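You operate a simulated robot arm through the tools that you are given. There is no shell and no other tool. Be economical: measure what you need, move in short steps, check, and stop when the job is done.

Carry out the task below with a simulated two-armed robot. There is one attempt and no reset: what you move stays moved.

Task
Take the green brake block and put it in the inside of the red tray. Take the yellow marker and put it on the red pane. Put one of the small cardboard cartons from the top of the cream table on the shelf under the cream table. Put the white tile that says "45" from the top of the cream table on the silver ring with red seal and the white tile labelled "60" on the shelf under the red table. Put the relay marked "48" from the top of the orange table on the black cover. Take the white foam cube from the top of the orange table and leave it on the black name plate there. Put one of the limit switches from the top of the orange table on the top of the wooden bench. Any order will do. Set down upright: yellow marker, small cardboard carton, relay.

It is judged by the outcome, as a careful person would: the job done as asked, and still so three seconds after it is handed in. It fails if anything else is knocked over, pushed out of place, dropped, spilled or broken. A push-on lid holds only when it is set on centred and level and pressed home; a screw cap is set on level and turned clockwise until tight.

Robot
Two 7-joint arms with three-finger grippers on one trunk, on a base that drives. Base frame: it is fixed to the floor where the robot stands at the start and does not move with it; the origin is under the middle of the robot, x ahead of it, y to its left, z up; the surface under the hand at the start is at about z = 800. Readings come in mm, degrees, newtons and seconds.
The left shoulder is at the start at [90, 126, 1086], the right one opposite. With the tool pointing down near the work surface each hand reaches from about 380 to 860 mm from the robot's upright axis, wherever it stands, measured 20 degrees to its own side. Places, roughly: black cover (10x10x1 cm) [-1300, 0, 800]; green brake block (5x4x10 cm) [500, 200, 900]; inside of the red tray (35x18 cm) [-1180, -1700, 800]; limit switch [-500, -4750, 750]; name plate [-250, -4750, 750]; red pane (10x10x1 cm) [700, -2700, 800]; relay [0, -4500, 750]; shelf under the cream table (182x22 cm) [560, -2120, 240]; shelf under the red table (183x22 cm) [560, 380, 240]; silver ring with red seal (6x6x3 cm) [600, -2800, 800]; small cardboard carton [750, -3000, 750]; top of the wooden bench [-2100, -1900, 800]; white foam cube (7x7x7 cm) [-100, -4900, 800]; white tile [750, -3000, 750]; yellow marker [500, -2750, 750]. Payload 2.94 kg a hand.
Tool frame (each hand has its own): the origin (TCP) lies between the finger pads and is the grasp point; the fingertips stand 30 mm ahead of it; z points along the fingers, y is the line along which they close. The gripper opens to 128 mm. The gripper's body begins 93 mm behind the TCP.
Orientation is that of the tool frame in the base frame, as a unit quaternion [x, y, z, w]. With the fingers straight down and closing along the base's y, the tool's x points along the base's -x, its y along +y and its z along -z.

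Tools
- The arms move only by the tool send_rows. It takes "left_commands", "right_commands" or both (then of equal length, played together; a hand with none holds still); each is text: rows parted by semicolons, each of 7 numbers parted by spaces: the shift along the tool's x, y, z in mm, then the turn, a rotation vector about the tool's x, y, z in degrees, then the opening, from 0 (shut) to 1 (fully open). In form: dx dy dz wx wy wz claw; .... A call has 1 to 20 rows; each row shifts and turns the commanded pose from where the row before left it, along the tool's axes as they then stand. Rows are played at 5 a second. More than 50 mm and 8.6 degrees between two rows, or a gripper value outside its range, and nothing of the call is played. Where a pose cannot be reached the arm comes as near as it can. A force on the tool above 40 N (or 10 N above the force at the start of the call, whichever is more), or a blocked arm, ends the call early, and 0.2 s more pass. Each finger halts on what it meets, pressing with about 37 N; the grip force reading is that of the motor and also rises with nothing between the fingers. The clock runs only during rows and for 0.2 s after the last one: add rows that do not move to give the fingers time. It gives the time, the measured TCP pose, the force on the tool (base axes), the opening and the grip force at its end, in the units of the frame above (readings bear some noise), with the torque about the TCP (base axes, N m) and any sound that the robot's microphone picked up.
- Cameras (640 x 400 px; columns grow to the right, rows downward): "scene" is now at [220.1, -16.8, 1243.8]; the picture's right is [-0.19, -0.98, 0.00], its down [-0.60, 0.12, -0.79] and it looks along [0.78, -0.15, -0.61] (base axes); focal length 239 px, centre (320, 200). "left" rides on the left gripper at [69, 15, -120] in its tool frame; the picture's right is [-0.21, 0.98, 0.00], its down [-0.82, -0.18, -0.54] and it looks along [-0.53, -0.12, 0.84] (tool axes); focal length 251 px, centre (320, 200). "right" rides on the right gripper at [69, -15, -120] in its tool frame; the picture's right is [0.21, 0.98, 0.00], its down [-0.82, 0.18, -0.54] and it looks along [-0.53, 0.12, 0.84] (tool axes); focal length 251 px, centre (320, 200).
- snapshot(camera): a new picture of that camera. The clock stands still meanwhile.
- slide_trunk(by): slides the trunk up (or, below 0, down) by that many mm; the arms and the scene camera ride with it, the base frame stays. It gives what a move gives, with no picture.
- drive_base(legs): drives the robot by 1 to 6 legs, each [ahead, left, turn to the left] in mm, mm and degrees, along the robot's own axes; the way and the turn of a leg run together, so that a leg with both is an arc; at most 1500 mm and 180 degrees a leg. The arms and the cameras ride along, it lands a little off, and it stops where it bumps. It gives what a move gives.
- turn_head(pan, tilt): turns the head with the scene camera to pan (to the left, within 80 degrees either way) and tilt (down, from -29 to 69), counted from straight ahead of the robot. It gives what a move gives.
- measure_at(camera, pixels): for up to 12 pixels [column, row] of the newest picture of that camera ("zoom" is the newest enlarged one), the place [x, y, z] in the base frame of the surface seen there, good to about 2 mm. The clock stands still meanwhile.
- zoom(camera, box): a new picture of the part [left, top, right, bottom] of that camera's present view, enlarged. The clock stands still meanwhile.
- hand_in(): hands the job in; it is judged then, once.

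Go step by step. Measure first, check grasps and placings, and put right what went wrong. The budget is 322 turns and 200 pictures, counting those below and the enlarged ones. Unless the task says otherwise, let go and move clear before handing in, and close with one line.

The tools are called after "Call:" by a JSON object that holds its "method" and its "body". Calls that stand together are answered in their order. send_rows: Moves the arms, as the interface text tells. Its arguments: {"type":"object","properties":{"left_commands":{"type":"string"},"right_commands":{"type":"string"}},"required":[]} The other tools are called the same way: slide_trunk (by) slides the trunk up or down; drive_base (legs) drives the base; turn_head (pan, tilt) turns the head that bears the scene camera; snapshot (camera) takes a picture; measure_at (camera, pixels) gives the place of the surface under pixels of a picture; zoom (camera, box) takes an enlarged picture of a part of a camera's view; hand_in () hands the job in.

At the start:

```text
time: 0.0
left_ee_pos: [527.5, 167.8, 1036.2]
left_tcp_rot: [-0.001, 1.0, -0.002, 0.0]
left_ft_force: [0.5, -0.7, -0.5]
left_ft_torque: [-0.01, 0.01, -0.05]
left_grip_width: 128.0
left_gripper_force: 0.0
right_ee_pos: [423.2, -243.8, 1067.5]
right_tcp_rot: [0.001, 1.0, 0.0, 0.0]
right_ft_force: [-0.4, -0.5, -0.1]
right_ft_torque: [0.0, 0.01, 0.01]
right_grip_width: 128.0
right_gripper_force: 0.0
trunk travel left (down, up): [-300.0, 247.0]
robot x, y, heading: [2.5, -0.7, -0.0]
head pan, tilt: [-11.1, 37.4]
```

scene: 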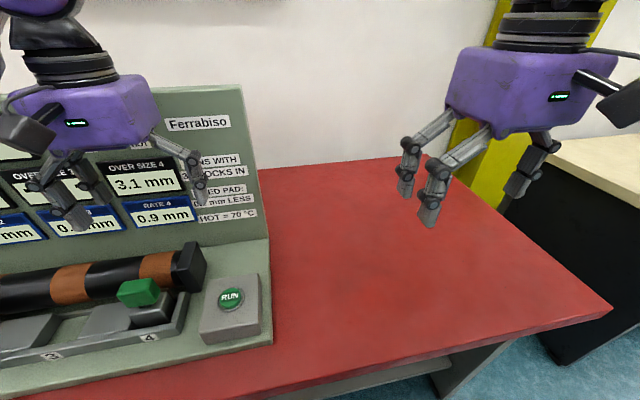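
right: 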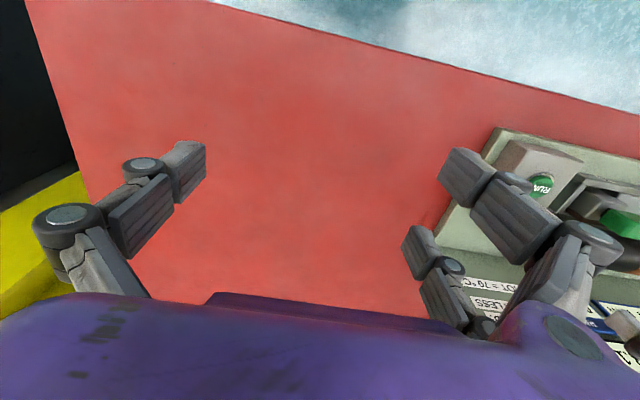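
left: 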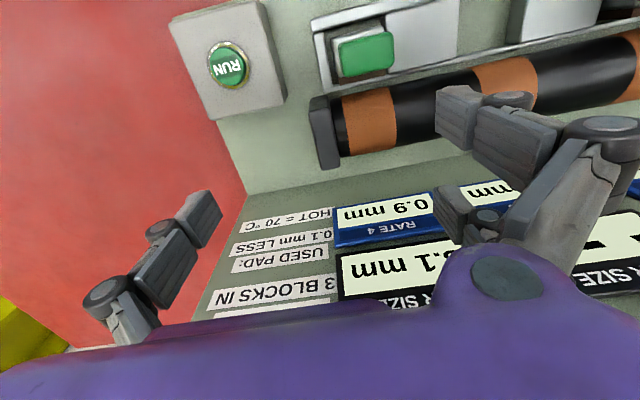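

The scene picture shows a machine with a green brake block at about (138,291) on the red table. I'll turn the head to look at it in full.

Call:
{"method": "turn_head", "body": {"pan": 20, "tilt": 40}}

Call:
{"method": "snapshot", "body": {"camera": "scene"}}

```text
time: 1.0
left_ee_pos: [529.1, 167.4, 1036.3]
left_tcp_rot: [-0.001, 1.0, 0.0, -0.001]
left_ft_force: [-0.7, -0.1, -0.6]
left_ft_torque: [0.05, -0.01, 0.0]
left_grip_width: 127.9
left_gripper_force: 0.1
right_ee_pos: [422.8, -243.6, 1066.8]
right_tcp_rot: [0.001, 1.0, 0.0, 0.0]
right_ft_force: [0.2, 0.0, 0.5]
right_ft_torque: [0.01, 0.03, 0.0]
right_grip_width: 128.0
right_gripper_force: 0.0
trunk travel left (down, up): [-300.0, 247.0]
robot x, y, heading: [-1.9, 4.1, 0.1]
head pan, tilt: [20.0, 40.0]
```

```text
196 pictures are left
```

scene: 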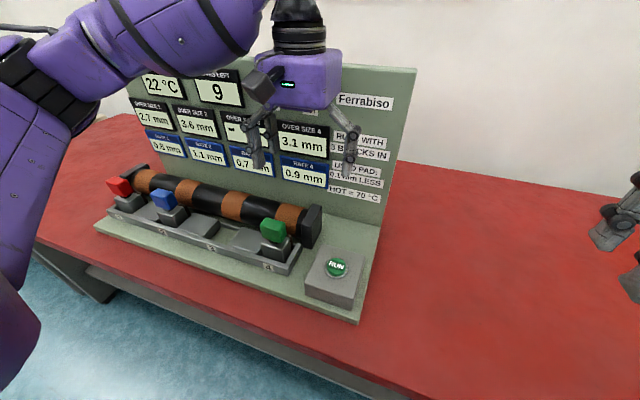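

The green block is at (273,229), in slot 4 of the machine. I'll zoom in and measure.

Call:
{"method": "zoom", "body": {"camera": "scene", "box": [200, 180, 340, 290]}}

Call:
{"method": "zoom", "body": {"camera": "left", "box": [280, 0, 480, 125]}}

Call:
{"method": "measure_at", "body": {"camera": "scene", "pixels": [[262, 221], [282, 220], [266, 231], [286, 229], [266, 241], [287, 240], [268, 247], [285, 252], [310, 225], [200, 262]]}}

```text
3.64 times, centred on (270, 235) of scene
```

zoom: 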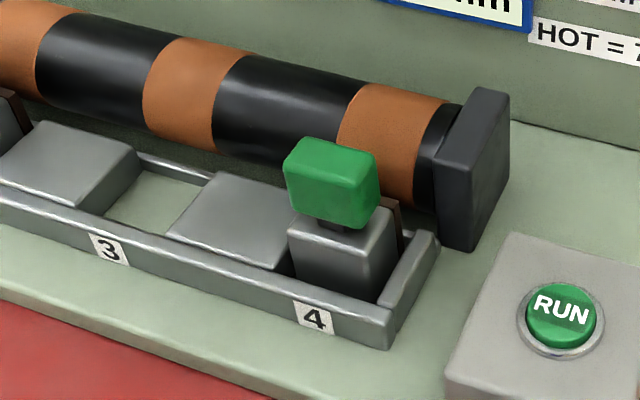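

```text
3.20 times, centred on (380, 62) of left
```

zoom: 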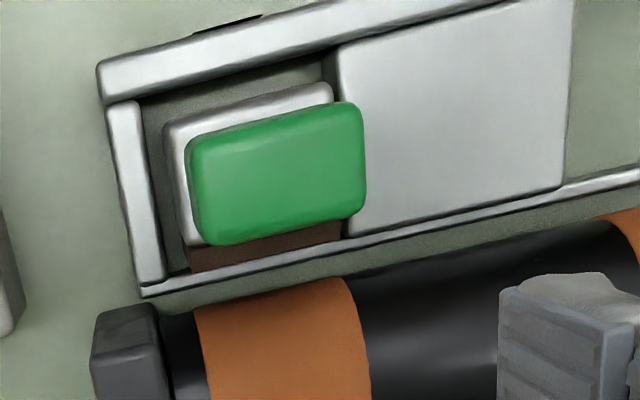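

```text
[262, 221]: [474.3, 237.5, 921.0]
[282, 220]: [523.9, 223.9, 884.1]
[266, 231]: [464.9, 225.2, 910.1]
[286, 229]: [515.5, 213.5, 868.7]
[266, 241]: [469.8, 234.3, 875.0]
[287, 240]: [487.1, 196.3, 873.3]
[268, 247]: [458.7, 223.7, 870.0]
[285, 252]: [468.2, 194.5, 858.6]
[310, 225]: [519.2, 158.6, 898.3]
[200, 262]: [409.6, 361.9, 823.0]
```

The block has a green handle on a metal block. I'll measure its corners in the newest (left) zoom.

Call:
{"method": "measure_at", "body": {"camera": "zoom", "pixels": [[195, 145], [350, 110], [355, 205], [208, 238], [275, 175], [175, 130], [325, 92], [110, 90], [480, 10], [155, 282], [560, 190], [265, 265]]}}

```text
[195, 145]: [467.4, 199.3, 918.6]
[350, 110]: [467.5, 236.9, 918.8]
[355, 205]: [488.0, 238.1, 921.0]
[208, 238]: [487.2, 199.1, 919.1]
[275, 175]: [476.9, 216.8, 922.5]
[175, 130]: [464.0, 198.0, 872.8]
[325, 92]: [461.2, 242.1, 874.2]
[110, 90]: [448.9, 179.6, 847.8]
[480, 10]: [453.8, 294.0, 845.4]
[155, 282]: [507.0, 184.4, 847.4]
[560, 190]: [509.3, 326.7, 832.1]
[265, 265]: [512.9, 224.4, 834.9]
```

The handle top spans x 466–489, y 198–238 at z≈921. I'll bring the left hand over it, closing along y.

Call:
{"method": "send_rows", "body": {"left_commands": "25 25 0 0 0 0 0.7; 26 25 20 0 0 0 0.7; 0 0 40 0 0 0 0.7; 0 0 25 0 0 0 0.7; 0 0 0 0 0 0 0.7"}}

Call:
{"method": "snapshot", "body": {"camera": "left"}}

```text
time: 2.2
left_ee_pos: [477.9, 217.2, 951.7]
left_tcp_rot: [-0.001, 1.0, -0.001, 0.0]
left_ft_force: [0.7, 0.2, 0.2]
left_ft_torque: [0.04, 0.0, -0.01]
left_grip_width: 89.5
left_gripper_force: 0.2
right_ee_pos: [422.8, -244.3, 1066.5]
right_tcp_rot: [0.0, 1.0, 0.001, 0.0]
right_ft_force: [-0.7, 0.3, 0.1]
right_ft_torque: [-0.03, 0.04, 0.0]
right_grip_width: 128.1
right_gripper_force: 0.0
trunk travel left (down, up): [-300.0, 247.0]
robot x, y, heading: [-0.5, 2.0, 0.3]
head pan, tilt: [20.0, 40.0]
```

```text
193 pictures are left
```

left: 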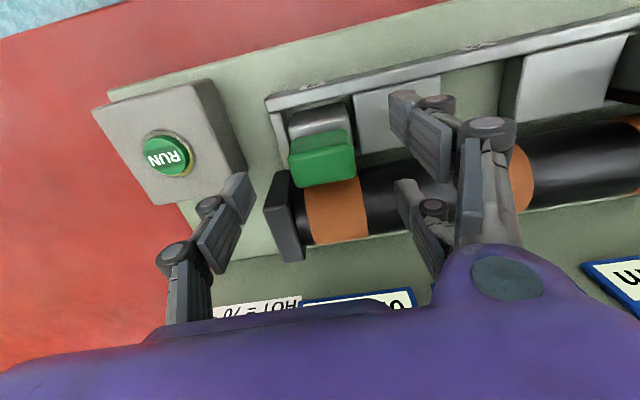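

The hand is centred over the handle. I'll lower it and close.

Call:
{"method": "send_rows", "body": {"left_commands": "0 0 22 0 0 0 0.7; 0 0 20 0 0 0 0.7; 0 0 0 0 0 0 0.4; 0 0 0 0 0 0 0.15; 0 0 0 0 0 0 0.1; 0 0 0 0 0 0 0.1; 0 0 0 0 0 0 0.1"}}

Call:
{"method": "snapshot", "body": {"camera": "left"}}

```text
time: 3.8
left_ee_pos: [476.5, 216.6, 908.5]
left_tcp_rot: [-0.001, 1.0, -0.001, 0.0]
left_ft_force: [0.8, -4.1, 3.8]
left_ft_torque: [-0.14, 0.01, -0.04]
left_grip_width: 15.3
left_gripper_force: 2.2
right_ee_pos: [423.3, -244.2, 1065.9]
right_tcp_rot: [0.001, 1.0, -0.001, 0.0]
right_ft_force: [-0.1, 0.2, 0.2]
right_ft_torque: [0.0, 0.02, 0.02]
right_grip_width: 128.0
right_gripper_force: 0.0
trunk travel left (down, up): [-300.0, 247.0]
robot x, y, heading: [0.7, -2.5, 0.0]
head pan, tilt: [20.0, 40.0]
```

```text
192 pictures are left
```

left: 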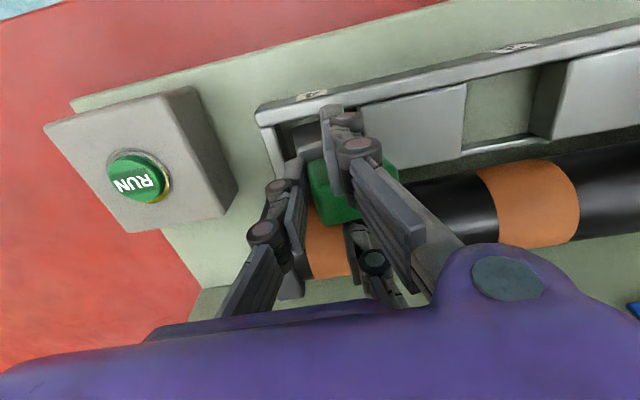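

The opening reads 15 mm, less than the handle's width. I'll zoom in to see what the fingers are holding.

Call:
{"method": "zoom", "body": {"camera": "left", "box": [230, 80, 430, 300]}}

Call:
{"method": "zoom", "body": {"camera": "scene", "box": [200, 120, 360, 280]}}

```text
1.82 times, centred on (330, 190) of left
```

zoom: 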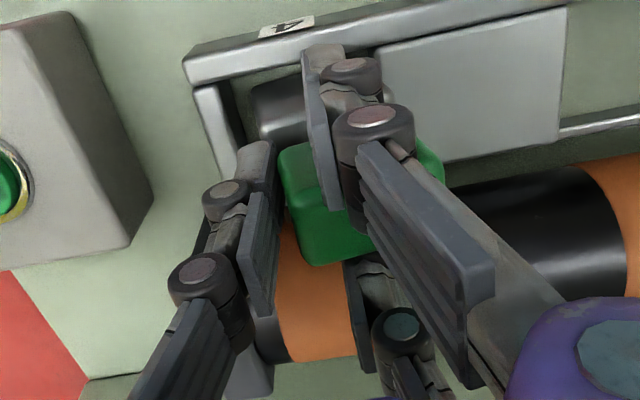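

```text
2.50 times, centred on (280, 200) of scene
```

zoom: 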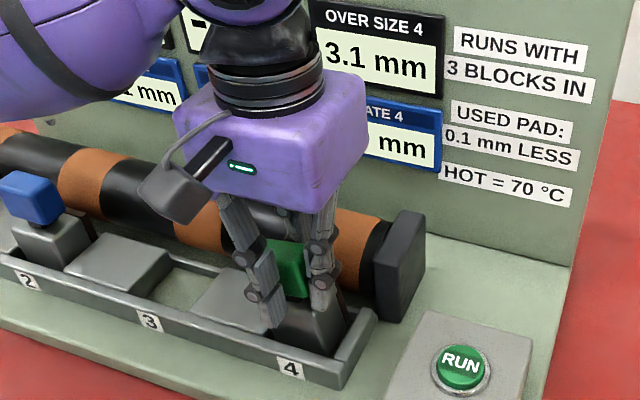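

The pair of fingers on the +y side may be straddling the handle. I'll measure the fingers and handle before going on.

Call:
{"method": "snapshot", "body": {"camera": "left"}}

Call:
{"method": "measure_at", "body": {"camera": "left", "pixels": [[332, 112], [345, 120], [300, 165], [280, 188], [352, 230], [373, 262], [360, 148], [262, 232], [318, 168], [330, 210], [385, 165], [340, 190]]}}

```text
189 pictures are left
```

left: 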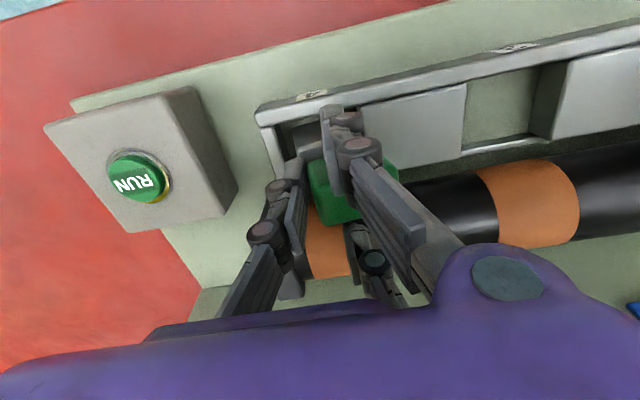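

```text
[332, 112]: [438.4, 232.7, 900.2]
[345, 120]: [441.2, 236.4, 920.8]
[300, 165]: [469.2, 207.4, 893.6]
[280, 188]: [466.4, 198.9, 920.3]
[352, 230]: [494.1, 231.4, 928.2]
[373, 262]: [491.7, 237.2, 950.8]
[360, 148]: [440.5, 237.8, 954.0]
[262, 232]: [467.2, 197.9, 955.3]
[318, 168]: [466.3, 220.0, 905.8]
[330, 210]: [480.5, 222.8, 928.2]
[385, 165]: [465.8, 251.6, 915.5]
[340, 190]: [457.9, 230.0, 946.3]
```

The hand really has one finger on −y and a pair about 34 mm apart on +y, which straddles the 24 mm handle and pushed it about 13 mm in +y. I'll open and lift clear, then look again.

Call:
{"method": "send_rows", "body": {"left_commands": "0 0 0 0 0 0 0.3; 0 0 0 0 0 0 0.7; 0 0 0 0 0 0 0.7; 0 0 -40 0 0 0 0.7; 0 0 -40 0 0 0 0.7; 50 0 -20 0 0 0 0.7; 0 0 0 0 0 0 0.7"}}

Call:
{"method": "snapshot", "body": {"camera": "left"}}

Call:
{"method": "zoom", "body": {"camera": "scene", "box": [200, 180, 340, 290]}}

```text
refused: row 6 steps farther than a row can; nothing moved
```

```text
188 pictures are left
```

left: 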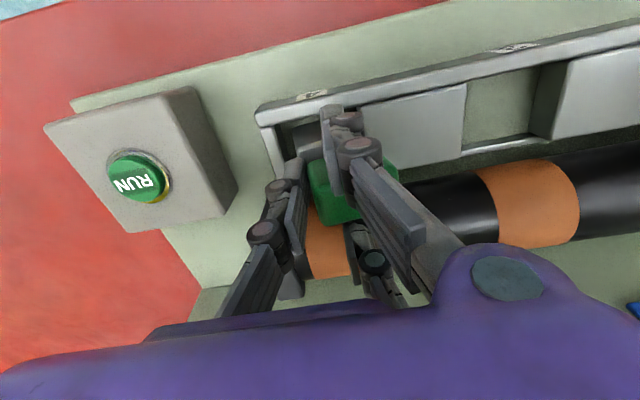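

```text
3.64 times, centred on (270, 235) of scene
```

zoom: 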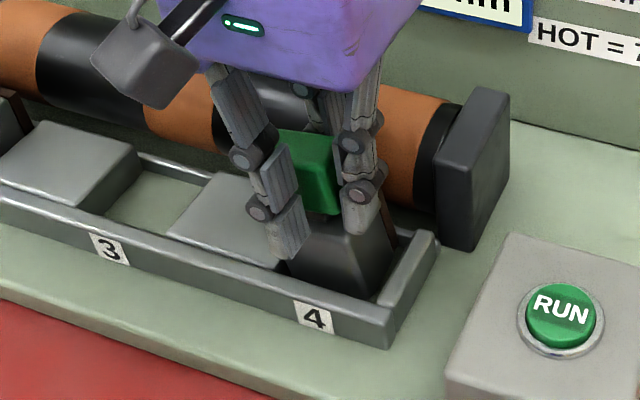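

The block is leaning a little in its slot. I'll open and lift with the row length fixed.

Call:
{"method": "send_rows", "body": {"left_commands": "0 0 0 0 0 0 0.2; 0 0 0 0 0 0 0.35; 0 0 0 0 0 0 0.5; 0 0 0 0 0 0 0.7; 0 0 0 0 0 0 0.7; 0 0 -40 0 0 0 0.7; 0 0 -40 0 0 0 0.7; 45 0 0 0 0 0 0.7; 0 0 0 0 0 0 0.7"}}

Call:
{"method": "snapshot", "body": {"camera": "left"}}

Call:
{"method": "zoom", "body": {"camera": "scene", "box": [200, 180, 340, 290]}}

```text
time: 5.8
left_ee_pos: [430.7, 216.8, 988.3]
left_tcp_rot: [-0.001, 1.0, 0.0, -0.001]
left_ft_force: [-0.3, 0.3, 0.5]
left_ft_torque: [0.05, 0.03, 0.01]
left_grip_width: 89.8
left_gripper_force: 0.0
right_ee_pos: [424.9, -243.8, 1066.4]
right_tcp_rot: [0.0, 1.0, 0.0, 0.0]
right_ft_force: [-0.2, 0.5, 0.1]
right_ft_torque: [0.06, 0.05, -0.04]
right_grip_width: 127.7
right_gripper_force: 0.1
trunk travel left (down, up): [-300.0, 247.0]
robot x, y, heading: [-1.0, 0.6, -0.3]
head pan, tilt: [20.0, 40.0]
```

```text
186 pictures are left
```

left: 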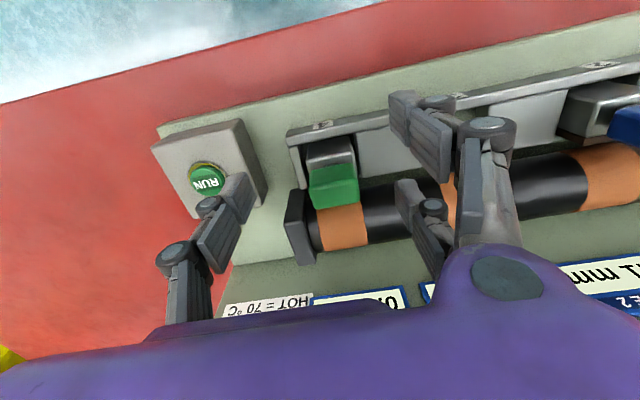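

```text
3.64 times, centred on (270, 235) of scene
```

zoom: 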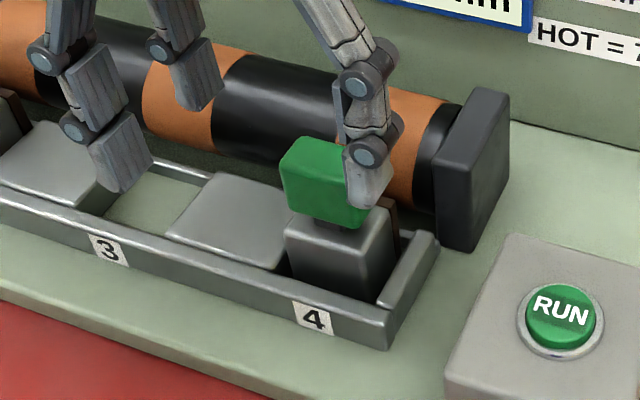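

The block settled back upright. I'll measure the handle and the pair of fingers (about (415,125) and (425,225)) in a left zoom.

Call:
{"method": "zoom", "body": {"camera": "left", "box": [270, 80, 510, 270]}}

Call:
{"method": "measure_at", "body": {"camera": "left", "pixels": [[311, 170], [352, 166], [314, 183], [357, 179], [335, 172], [402, 95], [415, 93], [418, 112], [400, 185], [412, 183], [422, 200], [408, 200]]}}

```text
2.11 times, centred on (390, 175) of left
```

zoom: 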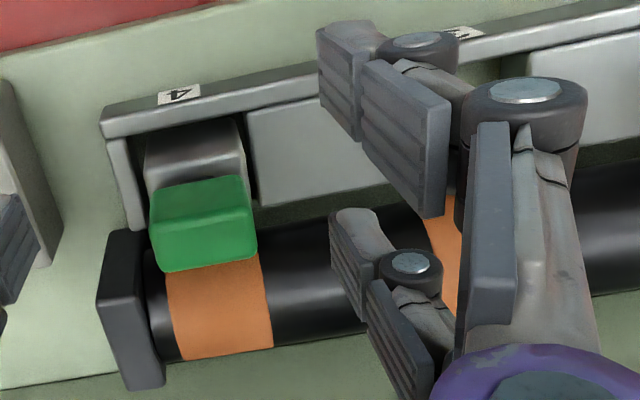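

```text
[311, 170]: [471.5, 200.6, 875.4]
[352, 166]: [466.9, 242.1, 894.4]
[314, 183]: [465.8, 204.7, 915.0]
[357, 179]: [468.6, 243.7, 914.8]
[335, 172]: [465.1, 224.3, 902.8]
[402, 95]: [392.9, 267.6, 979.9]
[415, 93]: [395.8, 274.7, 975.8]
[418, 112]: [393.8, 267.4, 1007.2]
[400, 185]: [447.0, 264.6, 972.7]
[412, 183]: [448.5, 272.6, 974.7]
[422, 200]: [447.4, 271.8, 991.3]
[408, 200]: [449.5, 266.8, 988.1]
```

I need the pads' extent along the pair axis. I'll measure the corners of the ridged pad faces and the handle in the zoom.

Call:
{"method": "measure_at", "body": {"camera": "zoom", "pixels": [[320, 38], [322, 95], [355, 65], [358, 132], [338, 80], [334, 225], [334, 270], [362, 310], [360, 270], [155, 205], [250, 200], [165, 262]]}}

```text
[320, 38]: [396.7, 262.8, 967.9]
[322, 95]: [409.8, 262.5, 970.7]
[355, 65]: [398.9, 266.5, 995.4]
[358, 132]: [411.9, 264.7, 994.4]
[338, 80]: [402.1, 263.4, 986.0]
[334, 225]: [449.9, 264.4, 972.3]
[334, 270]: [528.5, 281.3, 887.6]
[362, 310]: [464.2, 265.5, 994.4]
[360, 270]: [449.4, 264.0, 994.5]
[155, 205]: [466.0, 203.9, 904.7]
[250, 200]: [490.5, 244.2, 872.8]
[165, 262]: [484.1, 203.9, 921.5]
```

The pads span 18 mm each with a 35 mm gap, so gripping across x with the pair touching the handle's 40 mm face should work. I'll check the drum's clearance behind the handle.

Call:
{"method": "measure_at", "body": {"camera": "left", "pixels": [[375, 186], [377, 195], [380, 205], [383, 215], [386, 225], [390, 235], [345, 215], [347, 230], [349, 240], [343, 208], [360, 192], [372, 245]]}}

```text
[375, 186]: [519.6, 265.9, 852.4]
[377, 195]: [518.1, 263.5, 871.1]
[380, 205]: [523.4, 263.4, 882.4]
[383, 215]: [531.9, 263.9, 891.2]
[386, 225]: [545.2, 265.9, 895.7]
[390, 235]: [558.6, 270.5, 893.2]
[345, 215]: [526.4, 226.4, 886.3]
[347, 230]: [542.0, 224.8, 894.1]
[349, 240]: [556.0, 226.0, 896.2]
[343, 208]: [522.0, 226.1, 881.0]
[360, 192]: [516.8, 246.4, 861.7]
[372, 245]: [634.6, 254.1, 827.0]
```

The drum's top is at z≈896 and its front at x≈518, so the single finger fits behind the handle. I'll turn the left hand 90° so the pair is on the robot's side.

Call:
{"method": "send_rows", "body": {"left_commands": "0 0 0 0 0 -8.2 0.6; 0 0 0 0 0 -8.2 0.6; 0 0 0 0 0 -8.2 0.6; 0 0 0 0 0 -8.2 0.6; 0 0 0 0 0 -8.2 0.6; 0 0 0 0 0 -8.2 0.5; 0 0 0 0 0 -8.2 0.5; 0 0 0 0 0 -8.2 0.4; 0 0 0 0 0 -8.2 0.4; 0 0 0 0 0 -8.2 0.4; 0 0 0 0 0 -8 0.4; 0 0 0 0 0 0 0.4; 0 0 0 0 0 0 0.4"}}

Call:
{"method": "snapshot", "body": {"camera": "left"}}

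```text
time: 8.6
left_ee_pos: [432.0, 218.4, 990.9]
left_tcp_rot: [0.708, -0.706, 0.0, 0.0]
left_ft_force: [0.5, -0.4, -0.2]
left_ft_torque: [-0.03, 0.03, 0.02]
left_grip_width: 51.0
left_gripper_force: 0.0
right_ee_pos: [423.3, -244.1, 1066.3]
right_tcp_rot: [0.0, 1.0, -0.001, 0.0]
right_ft_force: [-0.3, -0.4, -0.8]
right_ft_torque: [0.0, -0.01, -0.02]
right_grip_width: 128.0
right_gripper_force: 0.0
trunk travel left (down, up): [-300.0, 247.0]
robot x, y, heading: [0.3, -1.8, 0.0]
head pan, tilt: [20.0, 40.0]
```

```text
183 pictures are left
```

left: 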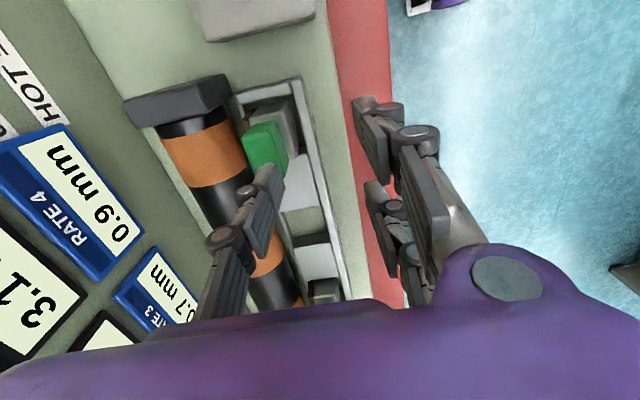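

The rotation worked: tool x is now −y and tool y is −x. I'll move above the handle and check the alignment.

Call:
{"method": "send_rows", "body": {"left_commands": "-5.6 -45 0 0 0 0 0.38; 0 0 35 0 0 0 0.38; 0 0 0 0 0 0 0.38"}}

Call:
{"method": "snapshot", "body": {"camera": "left"}}

Call:
{"method": "measure_at", "body": {"camera": "left", "pixels": [[300, 190], [330, 190], [360, 190]]}}

```text
time: 9.4
left_ee_pos: [477.7, 223.9, 954.3]
left_tcp_rot: [0.708, -0.707, -0.001, 0.0]
left_ft_force: [-0.4, 0.2, -0.2]
left_ft_torque: [0.02, 0.02, -0.03]
left_grip_width: 48.8
left_gripper_force: 0.0
right_ee_pos: [423.2, -244.6, 1066.4]
right_tcp_rot: [0.0, 1.0, 0.0, 0.0]
right_ft_force: [-0.3, -0.5, -0.6]
right_ft_torque: [0.04, 0.05, 0.02]
right_grip_width: 128.1
right_gripper_force: 0.0
trunk travel left (down, up): [-300.0, 247.0]
robot x, y, heading: [-2.6, 1.4, 0.1]
head pan, tilt: [20.0, 40.0]
```

```text
182 pictures are left
```

left: 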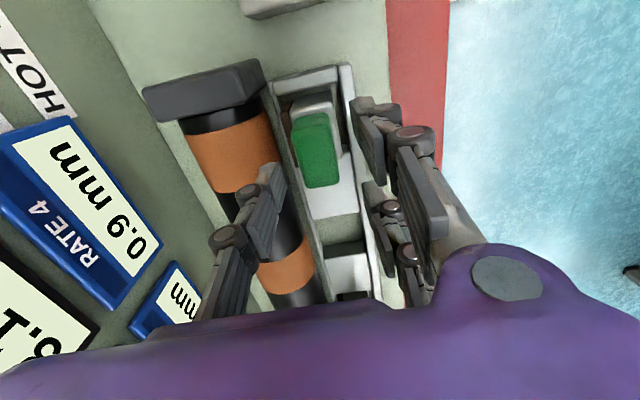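

```text
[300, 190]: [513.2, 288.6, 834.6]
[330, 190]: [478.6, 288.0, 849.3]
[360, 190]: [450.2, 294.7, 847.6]
```

Call:
{"method": "measure_at", "body": {"camera": "left", "pixels": [[294, 122], [326, 116], [308, 184], [340, 178], [316, 150], [292, 118]]}}

```text
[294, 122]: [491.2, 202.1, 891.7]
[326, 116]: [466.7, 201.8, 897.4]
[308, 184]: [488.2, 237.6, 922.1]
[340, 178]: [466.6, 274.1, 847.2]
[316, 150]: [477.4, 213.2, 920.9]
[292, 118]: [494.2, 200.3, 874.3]
```

The handle now spans about y 201–242 and x 466–491. I'll adjust 2 mm, lower to z≈916 and close.

Call:
{"method": "send_rows", "body": {"left_commands": "2 -1 20 0 0 0 0.38; 0 0 18 0 0 0 0.38; 0 0 0 0 0 0 0.38; 0 0 0 0 0 0 0.25; 0 0 0 0 0 0 0.15; 0 0 0 0 0 0 0.05; 0 0 0 0 0 0 0.0; 0 0 0 0 0 0 0.0"}}

Call:
{"method": "snapshot", "body": {"camera": "left"}}

```text
time: 11.2
left_ee_pos: [478.6, 221.7, 916.4]
left_tcp_rot: [0.707, -0.707, 0.001, 0.001]
left_ft_force: [0.0, -0.1, 0.1]
left_ft_torque: [-0.02, 0.05, -0.02]
left_grip_width: 25.6
left_gripper_force: 36.5
right_ee_pos: [423.5, -243.6, 1066.8]
right_tcp_rot: [0.001, 1.0, 0.0, 0.0]
right_ft_force: [-0.2, 0.0, 0.2]
right_ft_torque: [-0.05, -0.03, 0.0]
right_grip_width: 127.9
right_gripper_force: 0.1
trunk travel left (down, up): [-300.0, 247.0]
robot x, y, heading: [2.3, -3.2, 0.1]
head pan, tilt: [20.0, 40.0]
```

```text
181 pictures are left
```

left: 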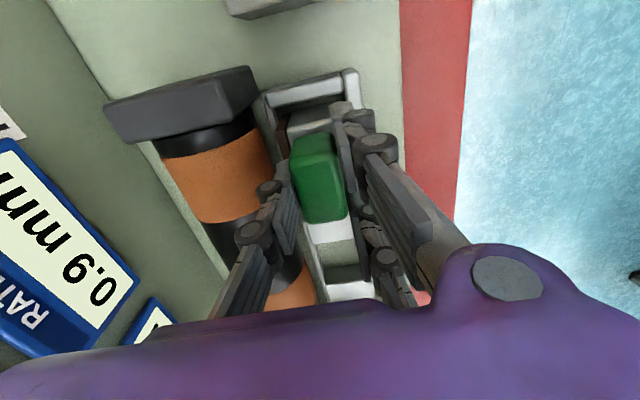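

Good grip: 25.6 mm wide at 36.5 N. I'll lift straight up.

Call:
{"method": "send_rows", "body": {"left_commands": "0 0 -10 0 0 0 0; 0 0 -15 0 0 0 0; 0 0 -25 0 0 0 0; 0 0 -40 0 0 0 0; 0 0 -40 0 0 0 0; 0 0 0 0 0 0 0"}}

Call:
{"method": "snapshot", "body": {"camera": "scene"}}

```text
time: 12.6
left_ee_pos: [478.5, 223.6, 1046.7]
left_tcp_rot: [0.708, -0.706, 0.0, 0.002]
left_ft_force: [-0.2, -1.0, -3.3]
left_ft_torque: [-0.01, -0.01, -0.01]
left_grip_width: 25.5
left_gripper_force: 36.8
right_ee_pos: [423.4, -242.4, 1067.3]
right_tcp_rot: [-0.001, 1.0, 0.0, 0.0]
right_ft_force: [-0.1, 0.2, -0.2]
right_ft_torque: [0.01, -0.03, -0.01]
right_grip_width: 127.9
right_gripper_force: 0.1
trunk travel left (down, up): [-300.0, 247.0]
robot x, y, heading: [0.1, 1.9, -0.1]
head pan, tilt: [20.0, 40.0]
```

```text
180 pictures are left
```

scene: 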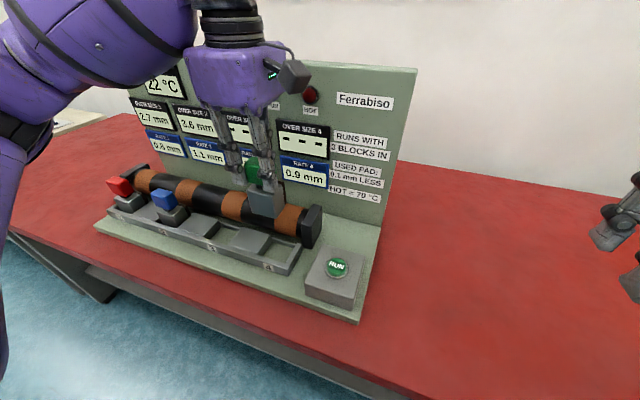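

The block is out and held (about 330 g). I'll draw the left hand back, back away from the table and look around toward the right.

Call:
{"method": "send_rows", "body": {"left_commands": "0 40 0 0 0 0 0; 0 40 0 0 0 0 0; 0 10 0 0 0 0 0"}}

Call:
{"method": "drive_base", "body": {"legs": [[-300, 0, 0], [0, 0, -90]]}}

Call:
{"method": "turn_head", "body": {"pan": 0, "tilt": 25}}

Call:
{"method": "snapshot", "body": {"camera": "scene"}}

Call:
{"method": "turn_head", "body": {"pan": -75, "tilt": 25}}

Call:
{"method": "snapshot", "body": {"camera": "scene"}}

```text
time: 13.4
left_ee_pos: [388.1, 222.1, 1046.4]
left_tcp_rot: [0.708, -0.706, 0.0, 0.001]
left_ft_force: [-1.2, 0.7, -3.3]
left_ft_torque: [0.01, 0.0, 0.0]
left_grip_width: 25.7
left_gripper_force: 37.1
right_ee_pos: [422.0, -243.6, 1066.6]
right_tcp_rot: [0.0, 1.0, 0.0, 0.001]
right_ft_force: [0.0, 0.1, -1.0]
right_ft_torque: [0.01, 0.0, 0.01]
right_grip_width: 127.9
right_gripper_force: 0.0
trunk travel left (down, up): [-300.0, 247.0]
robot x, y, heading: [-1.2, -0.8, -0.1]
head pan, tilt: [20.0, 40.0]
```

```text
time: 19.2
left_ee_pos: [-73.5, -385.3, 1046.9]
left_tcp_rot: [-0.008, 1.0, 0.0, 0.0]
left_ft_force: [-1.3, 0.6, -3.2]
left_ft_torque: [0.01, 0.0, 0.0]
left_grip_width: 25.8
left_gripper_force: 37.0
right_ee_pos: [-536.3, -427.2, 1066.0]
right_tcp_rot: [0.702, 0.712, 0.001, -0.001]
right_ft_force: [-0.5, 0.4, 0.5]
right_ft_torque: [0.02, 0.03, 0.0]
right_grip_width: 128.0
right_gripper_force: 0.1
trunk travel left (down, up): [-300.0, 247.0]
robot x, y, heading: [-300.0, -1.0, -89.1]
head pan, tilt: [20.0, 40.0]
```

```text
time: 20.0
left_ee_pos: [-71.9, -384.8, 1045.9]
left_tcp_rot: [-0.008, 1.0, -0.001, -0.001]
left_ft_force: [-0.2, 0.6, -3.1]
left_ft_torque: [0.03, 0.01, 0.0]
left_grip_width: 25.6
left_gripper_force: 37.0
right_ee_pos: [-536.5, -427.1, 1065.7]
right_tcp_rot: [0.703, 0.711, 0.0, 0.0]
right_ft_force: [-0.1, 0.5, -0.7]
right_ft_torque: [0.0, -0.01, -0.01]
right_grip_width: 128.4
right_gripper_force: 0.1
trunk travel left (down, up): [-300.0, 247.0]
robot x, y, heading: [-298.7, 1.5, -89.0]
head pan, tilt: [0.0, 25.0]
```

```text
179 pictures are left
```

scene: 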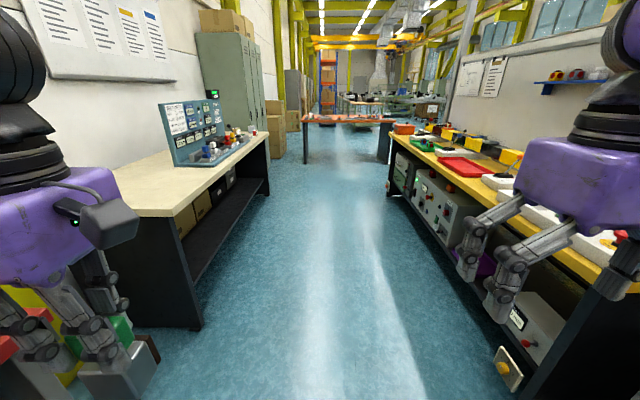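

```text
time: 21.5
left_ee_pos: [-72.1, -385.3, 1046.9]
left_tcp_rot: [-0.009, 1.0, 0.0, -0.001]
left_ft_force: [0.2, 0.1, -3.4]
left_ft_torque: [0.0, 0.02, -0.01]
left_grip_width: 25.5
left_gripper_force: 37.1
right_ee_pos: [-536.1, -427.9, 1065.5]
right_tcp_rot: [0.703, 0.712, 0.0, 0.001]
right_ft_force: [0.2, 0.6, 0.4]
right_ft_torque: [0.02, -0.01, 0.0]
right_grip_width: 128.1
right_gripper_force: 0.0
trunk travel left (down, up): [-300.0, 247.0]
robot x, y, heading: [-300.9, 1.8, -89.3]
head pan, tilt: [-75.0, 25.0]
```

```text
178 pictures are left
```

scene: 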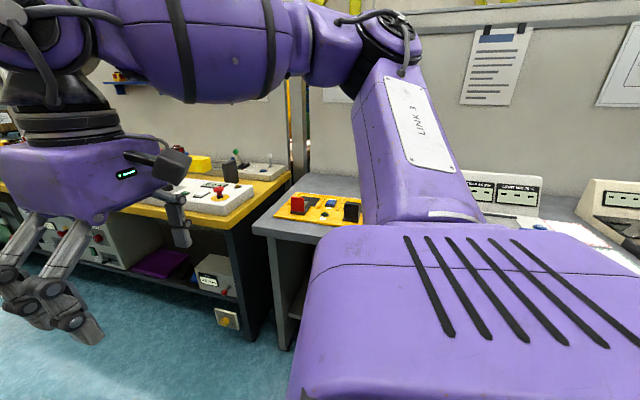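

The aisle shows the cream table left, the yellow table right with the red tray at (462,167), and the orange table at the end. I'll turn the head back and measure the edges and tray.

Call:
{"method": "turn_head", "body": {"pan": 0, "tilt": 25}}

Call:
{"method": "zoom", "body": {"camera": "scene", "box": [300, 80, 620, 280]}}

Call:
{"method": "measure_at", "body": {"camera": "zoom", "pixels": [[325, 175], [285, 160], [205, 140], [400, 250], [10, 80], [280, 190]]}}

Call:
{"method": "snapshot", "body": {"camera": "scene"}}

Call:
{"method": "measure_at", "body": {"camera": "scene", "pixels": [[170, 216], [265, 134], [240, 147], [400, 175], [560, 260], [390, 152], [310, 122], [385, 122], [462, 165], [203, 325]]}}

```text
time: 23.0
left_ee_pos: [-71.8, -384.1, 1046.2]
left_tcp_rot: [-0.008, 1.0, 0.0, 0.0]
left_ft_force: [-0.7, 0.5, -3.2]
left_ft_torque: [0.0, 0.0, -0.01]
left_grip_width: 25.6
left_gripper_force: 36.9
right_ee_pos: [-537.0, -427.0, 1066.3]
right_tcp_rot: [0.702, 0.712, 0.0, 0.001]
right_ft_force: [-0.9, 0.2, -0.2]
right_ft_torque: [0.03, -0.01, -0.01]
right_grip_width: 127.7
right_gripper_force: 0.1
trunk travel left (down, up): [-300.0, 247.0]
robot x, y, heading: [-302.3, 0.9, -89.3]
head pan, tilt: [0.0, 25.0]
```

```text
2.00 times, centred on (460, 180) of scene
```

zoom: 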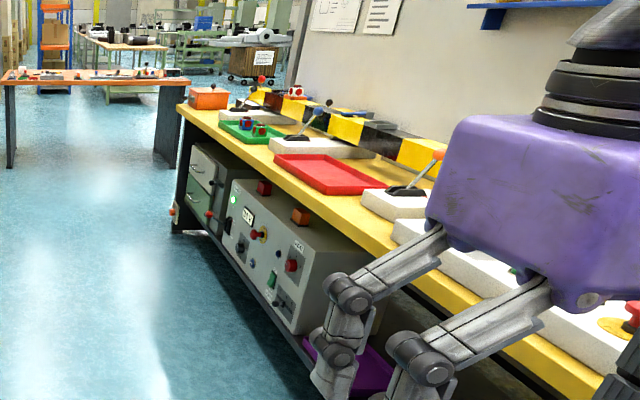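

```text
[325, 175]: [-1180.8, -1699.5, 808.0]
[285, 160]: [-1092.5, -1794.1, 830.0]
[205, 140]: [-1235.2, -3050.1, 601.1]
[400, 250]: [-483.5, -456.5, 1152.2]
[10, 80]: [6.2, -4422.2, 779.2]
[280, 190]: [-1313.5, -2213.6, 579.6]
```

```text
176 pictures are left
```

scene: 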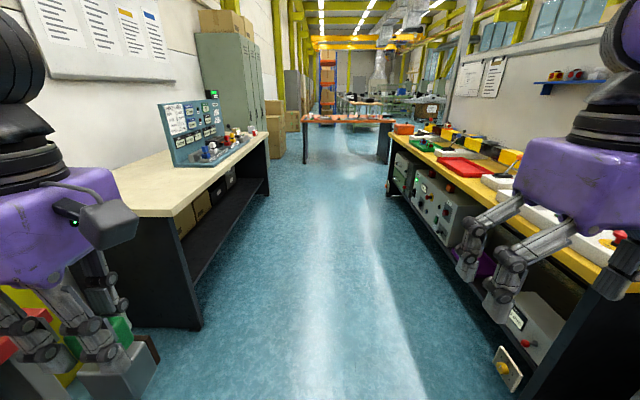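

```text
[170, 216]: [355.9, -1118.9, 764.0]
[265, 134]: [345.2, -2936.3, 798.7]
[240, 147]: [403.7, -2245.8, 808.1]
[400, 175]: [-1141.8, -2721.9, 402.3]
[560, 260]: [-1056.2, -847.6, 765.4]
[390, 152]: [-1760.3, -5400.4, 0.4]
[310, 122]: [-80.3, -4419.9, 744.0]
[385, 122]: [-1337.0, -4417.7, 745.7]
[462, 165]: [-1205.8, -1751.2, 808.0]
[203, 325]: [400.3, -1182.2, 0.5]
```

Tray floor is z≈808 at about (−1180,−1700), and the yellow table's edge is x≈−1045. I'll drive down the aisle and face it with the tray on my left side.

Call:
{"method": "drive_base", "body": {"legs": [[1490, -230, 0], [0, 0, -90]]}}

Call:
{"method": "turn_head", "body": {"pan": 10, "tilt": 40}}

Call:
{"method": "snapshot", "body": {"camera": "scene"}}

```text
refused: leg 1 is longer than a leg can be; nothing moved
```

```text
time: 23.7
left_ee_pos: [-71.8, -384.0, 1045.9]
left_tcp_rot: [-0.008, 1.0, 0.0, 0.0]
left_ft_force: [0.9, -0.2, -2.8]
left_ft_torque: [-0.02, 0.0, 0.0]
left_grip_width: 25.7
left_gripper_force: 36.8
right_ee_pos: [-538.3, -426.7, 1065.7]
right_tcp_rot: [0.702, 0.712, 0.0, 0.0]
right_ft_force: [0.2, 0.3, 1.0]
right_ft_torque: [0.0, 0.03, -0.01]
right_grip_width: 127.8
right_gripper_force: 0.0
trunk travel left (down, up): [-300.0, 247.0]
robot x, y, heading: [-298.3, 1.2, -89.3]
head pan, tilt: [10.0, 40.0]
```

```text
175 pictures are left
```

scene: 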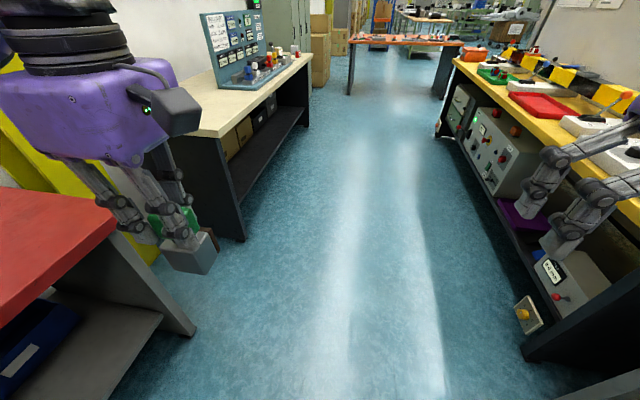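

That leg was too long, so I'll split it.

Call:
{"method": "drive_base", "body": {"legs": [[750, -120, 0], [745, -120, 0], [0, 0, -90]]}}

Call:
{"method": "snapshot", "body": {"camera": "scene"}}

```text
time: 35.3
left_ee_pos: [-908.4, -1717.4, 1045.7]
left_tcp_rot: [0.705, 0.709, 0.0, 0.0]
left_ft_force: [-0.7, 0.1, -3.1]
left_ft_torque: [0.02, -0.02, 0.03]
left_grip_width: 25.5
left_gripper_force: 37.1
right_ee_pos: [-945.5, -1251.4, 1066.9]
right_tcp_rot: [1.0, 0.003, 0.001, 0.0]
right_ft_force: [0.1, 0.7, 0.6]
right_ft_torque: [0.0, -0.03, -0.01]
right_grip_width: 127.7
right_gripper_force: 0.0
trunk travel left (down, up): [-300.0, 247.0]
robot x, y, heading: [-521.1, -1490.2, -179.6]
head pan, tilt: [10.0, 40.0]
```

```text
174 pictures are left
```

scene: 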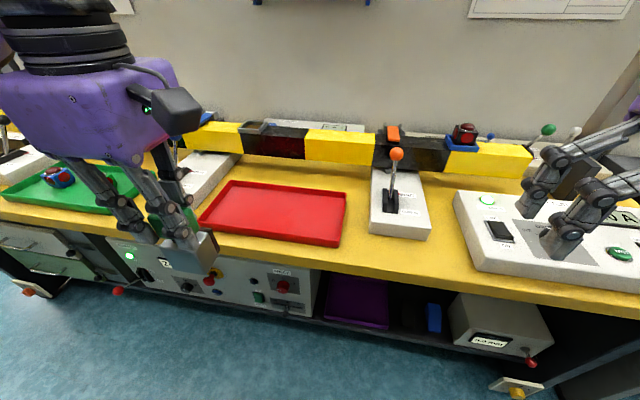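

The tray is at (273,212). I'll measure its floor and rims.

Call:
{"method": "measure_at", "body": {"camera": "scene", "pixels": [[273, 212], [240, 208], [235, 182], [345, 195], [338, 242], [205, 225], [300, 215], [270, 228], [192, 255], [190, 150], [330, 140]]}}

```text
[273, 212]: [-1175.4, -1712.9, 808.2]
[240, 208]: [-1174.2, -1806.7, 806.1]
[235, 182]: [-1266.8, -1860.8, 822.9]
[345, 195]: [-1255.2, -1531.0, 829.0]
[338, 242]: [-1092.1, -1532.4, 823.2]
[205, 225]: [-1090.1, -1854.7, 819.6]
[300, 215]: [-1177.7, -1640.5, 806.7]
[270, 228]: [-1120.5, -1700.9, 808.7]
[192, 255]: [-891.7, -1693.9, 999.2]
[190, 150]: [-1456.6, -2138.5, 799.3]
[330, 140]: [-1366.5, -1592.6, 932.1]
```

The tray floor is z≈807 and clear. I'll move the block over (−1177,−1718) and lower it.

Call:
{"method": "send_rows", "body": {"left_commands": "0 -45 0 0 0 0 0; 0 -45 0 0 0 0 0; 0 -45 0 0 0 0 0; 0 -45 0 0 0 0 0; 0 -45 0 0 0 0 0; 0 -44 0 0 0 0 0; 0 0 40 0 0 0 0; 0 0 40 0 0 0 0; 0 0 30 0 0 0 0; 0 0 15 0 0 0 0; 0 0 0 0 0 0 0"}}

Call:
{"method": "snapshot", "body": {"camera": "scene"}}

```text
time: 37.7
left_ee_pos: [-1177.4, -1718.4, 920.9]
left_tcp_rot: [0.704, 0.71, 0.0, -0.001]
left_ft_force: [0.3, 0.6, -3.1]
left_ft_torque: [-0.02, -0.03, -0.02]
left_grip_width: 25.8
left_gripper_force: 36.7
right_ee_pos: [-946.2, -1251.8, 1066.3]
right_tcp_rot: [1.0, 0.003, 0.0, 0.0]
right_ft_force: [-0.7, -0.5, -0.3]
right_ft_torque: [-0.03, -0.02, -0.01]
right_grip_width: 128.2
right_gripper_force: 0.1
trunk travel left (down, up): [-300.0, 247.0]
robot x, y, heading: [-520.5, -1491.4, -179.6]
head pan, tilt: [10.0, 40.0]
```

```text
173 pictures are left
```

scene: 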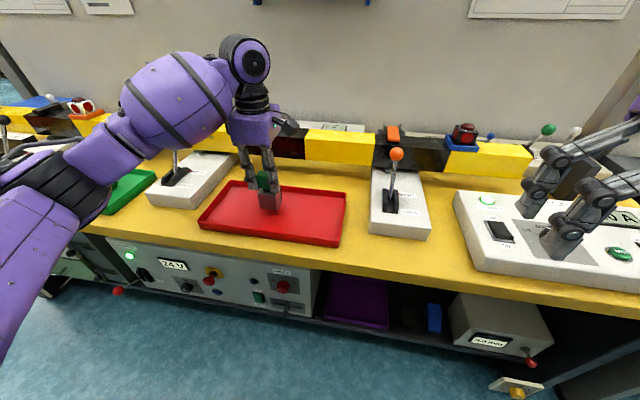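

The block hangs over the tray. I'll lower it in small steps until it touches.

Call:
{"method": "send_rows", "body": {"left_commands": "0 0 8 0 0 0 0; 0 0 4 0 0 0 0; 0 0 3 0 0 0 0; 0 0 3 0 0 0 0; 0 0 0 0 0 0 0"}}

Call:
{"method": "zoom", "body": {"camera": "scene", "box": [190, 120, 350, 260]}}

```text
time: 38.9
left_ee_pos: [-1177.9, -1718.8, 902.3]
left_tcp_rot: [0.704, 0.71, 0.001, 0.0]
left_ft_force: [-0.2, 0.3, -3.4]
left_ft_torque: [0.0, 0.0, -0.01]
left_grip_width: 25.5
left_gripper_force: 36.9
right_ee_pos: [-945.9, -1251.7, 1065.8]
right_tcp_rot: [1.0, 0.002, -0.001, 0.0]
right_ft_force: [-0.7, 0.0, 0.7]
right_ft_torque: [0.02, 0.04, 0.02]
right_grip_width: 127.9
right_gripper_force: 0.0
trunk travel left (down, up): [-300.0, 247.0]
robot x, y, heading: [-522.4, -1491.9, -179.9]
head pan, tilt: [10.0, 40.0]
```

```text
2.86 times, centred on (270, 190) of scene
```

zoom: 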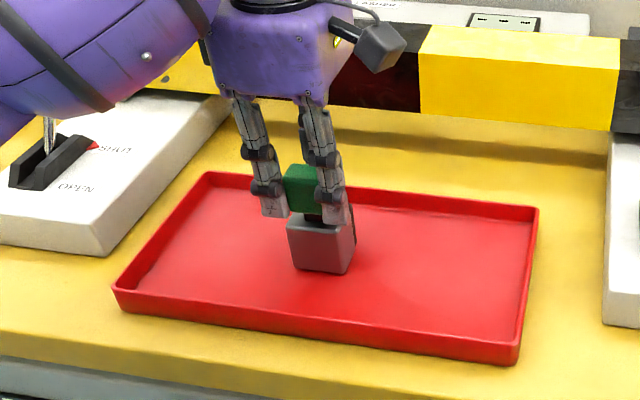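

Call:
{"method": "send_rows", "body": {"left_commands": "0 0 2 0 0 0 0; 0 0 2 0 0 0 0; 0 0 2 0 0 0 0; 0 0 0 0 0 0 0"}}

Call:
{"method": "measure_at", "body": {"camera": "zoom", "pixels": [[320, 262], [300, 275], [350, 290], [322, 215], [305, 185]]}}

```text
time: 39.9
left_ee_pos: [-1177.3, -1719.1, 901.5]
left_tcp_rot: [0.704, 0.711, -0.002, -0.004]
left_ft_force: [-5.8, -5.4, 24.1]
left_ft_torque: [-0.62, 0.2, -0.12]
left_grip_width: 25.7
left_gripper_force: 37.1
right_ee_pos: [-944.8, -1251.8, 1066.6]
right_tcp_rot: [1.0, 0.002, -0.001, 0.001]
right_ft_force: [-0.4, 0.5, 0.6]
right_ft_torque: [0.01, 0.01, 0.02]
right_grip_width: 128.0
right_gripper_force: 0.1
trunk travel left (down, up): [-300.0, 247.0]
robot x, y, heading: [-521.7, -1492.8, -180.0]
head pan, tilt: [10.0, 40.0]
```

```text
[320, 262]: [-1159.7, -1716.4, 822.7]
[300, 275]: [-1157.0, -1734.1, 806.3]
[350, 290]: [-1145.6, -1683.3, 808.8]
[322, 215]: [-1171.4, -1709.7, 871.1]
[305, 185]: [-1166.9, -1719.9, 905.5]
```

It has touched down (24 N up). I'll ease up 3 mm, open gently and rise.

Call:
{"method": "send_rows", "body": {"left_commands": "0 0 -3 0 0 0 0; 0 0 0 0 0 0 0; 0 0 0 0 0 0 0.25; 0 0 0 0 0 0 0.4; 0 0 0 0 0 0 0.45; 0 0 -30 0 0 0 0.45; 0 0 -40 0 0 0 0.45; 0 0 -45 0 0 0 0.45; 0 0 -45 0 0 0 0.5; 0 0 0 0 0 0 0.5"}}

Call:
{"method": "zoom", "body": {"camera": "scene", "box": [190, 120, 350, 260]}}

```text
time: 42.1
left_ee_pos: [-1176.5, -1719.7, 1059.7]
left_tcp_rot: [0.704, 0.71, 0.001, 0.0]
left_ft_force: [-0.5, -0.1, -0.5]
left_ft_torque: [0.02, -0.04, 0.01]
left_grip_width: 64.0
left_gripper_force: 0.0
right_ee_pos: [-946.3, -1252.3, 1066.0]
right_tcp_rot: [1.0, 0.002, 0.0, 0.0]
right_ft_force: [0.7, -0.4, 0.0]
right_ft_torque: [0.01, -0.04, 0.01]
right_grip_width: 127.8
right_gripper_force: 0.0
trunk travel left (down, up): [-300.0, 247.0]
robot x, y, heading: [-519.7, -1489.9, -179.4]
head pan, tilt: [10.0, 40.0]
```

```text
2.86 times, centred on (270, 190) of scene
```

zoom: 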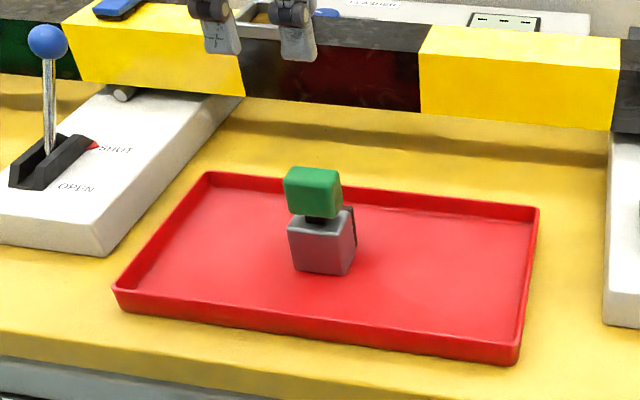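

The green block stands upright in the red tray. I'll retract the left hand, then drive over to the cream table.

Call:
{"method": "send_rows", "body": {"left_commands": "0 45 0 0 0 0 0.5; 0 45 0 0 0 0 0.5; 0 45 0 0 0 0 0.5; 0 45 0 0 0 0 0.5; 0 45 0 0 0 0 0.5; 0 45 0 0 0 0 0.5"}}

Call:
{"method": "drive_base", "body": {"legs": [[-150, 0, 0], [0, 0, 179], [0, -1200, 0]]}}

Call:
{"method": "turn_head", "body": {"pan": 0, "tilt": 30}}

Call:
{"method": "snapshot", "body": {"camera": "scene"}}

```text
time: 43.5
left_ee_pos: [-905.8, -1717.9, 1061.6]
left_tcp_rot: [0.705, 0.709, 0.0, -0.001]
left_ft_force: [0.9, 0.3, 0.5]
left_ft_torque: [0.01, 0.04, 0.01]
left_grip_width: 63.9
left_gripper_force: 0.1
right_ee_pos: [-945.2, -1252.8, 1066.3]
right_tcp_rot: [1.0, 0.002, -0.001, 0.0]
right_ft_force: [0.0, 0.4, -0.7]
right_ft_torque: [0.0, 0.02, -0.01]
right_grip_width: 128.1
right_gripper_force: 0.0
trunk travel left (down, up): [-300.0, 247.0]
robot x, y, heading: [-519.7, -1490.8, -179.7]
head pan, tilt: [10.0, 40.0]
```

```text
time: 62.6
left_ee_pos: [13.8, -2471.1, 1061.6]
left_tcp_rot: [0.709, -0.705, 0.0, 0.001]
left_ft_force: [0.7, -0.8, -0.5]
left_ft_torque: [0.03, 0.03, -0.01]
left_grip_width: 63.9
left_gripper_force: 0.0
right_ee_pos: [52.1, -2935.6, 1065.8]
right_tcp_rot: [-0.003, 1.0, 0.001, 0.0]
right_ft_force: [-0.4, 0.0, 0.3]
right_ft_torque: [0.0, -0.01, -0.02]
right_grip_width: 128.4
right_gripper_force: 0.1
trunk travel left (down, up): [-300.0, 247.0]
robot x, y, heading: [-374.2, -2694.5, 0.3]
head pan, tilt: [10.0, 40.0]
```

```text
time: 63.4
left_ee_pos: [15.6, -2470.6, 1061.5]
left_tcp_rot: [0.71, -0.704, 0.001, 0.001]
left_ft_force: [0.2, -0.2, -0.2]
left_ft_torque: [-0.01, 0.01, 0.0]
left_grip_width: 63.8
left_gripper_force: 0.0
right_ee_pos: [52.5, -2937.2, 1066.9]
right_tcp_rot: [-0.002, 1.0, 0.0, 0.0]
right_ft_force: [-1.2, 0.1, 0.1]
right_ft_torque: [-0.02, -0.05, -0.09]
right_grip_width: 127.9
right_gripper_force: 0.0
trunk travel left (down, up): [-300.0, 247.0]
robot x, y, heading: [-374.1, -2697.4, 0.1]
head pan, tilt: [0.0, 30.0]
```

```text
170 pictures are left
```

scene: 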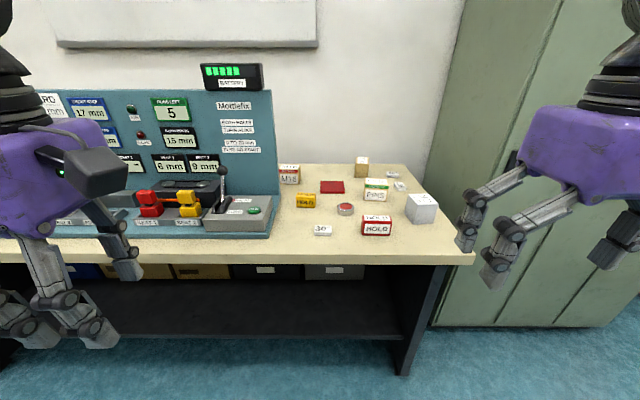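

Items are clustered at columns 280–440 on the cream table's right end. I'll zoom in to read them.

Call:
{"method": "zoom", "body": {"camera": "scene", "box": [270, 150, 450, 262]}}

Call:
{"method": "measure_at", "body": {"camera": "zoom", "pixels": [[70, 90], [130, 180], [225, 130], [265, 205], [325, 60], [385, 140], [430, 80], [460, 130], [535, 200], [185, 285], [380, 270], [320, 350]]}}

```text
3.56 times, centred on (360, 206) of scene
```

zoom: 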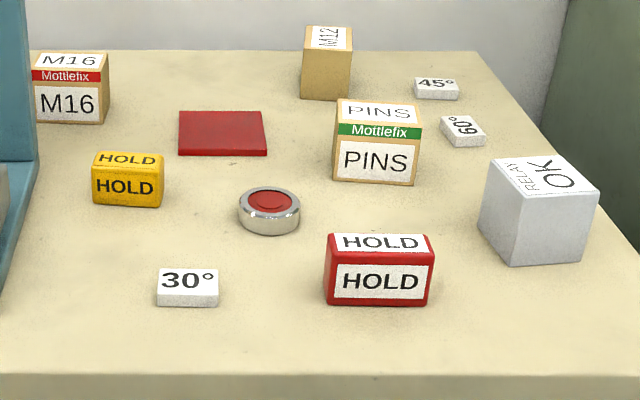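

```text
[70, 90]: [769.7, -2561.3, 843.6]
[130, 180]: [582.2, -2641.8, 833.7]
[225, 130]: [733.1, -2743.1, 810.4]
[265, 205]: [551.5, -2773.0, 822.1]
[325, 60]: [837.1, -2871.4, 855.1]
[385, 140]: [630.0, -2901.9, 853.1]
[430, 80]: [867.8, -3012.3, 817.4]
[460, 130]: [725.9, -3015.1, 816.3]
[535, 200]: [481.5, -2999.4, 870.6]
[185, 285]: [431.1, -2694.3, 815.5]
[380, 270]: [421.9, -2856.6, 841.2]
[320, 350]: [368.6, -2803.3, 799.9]
```

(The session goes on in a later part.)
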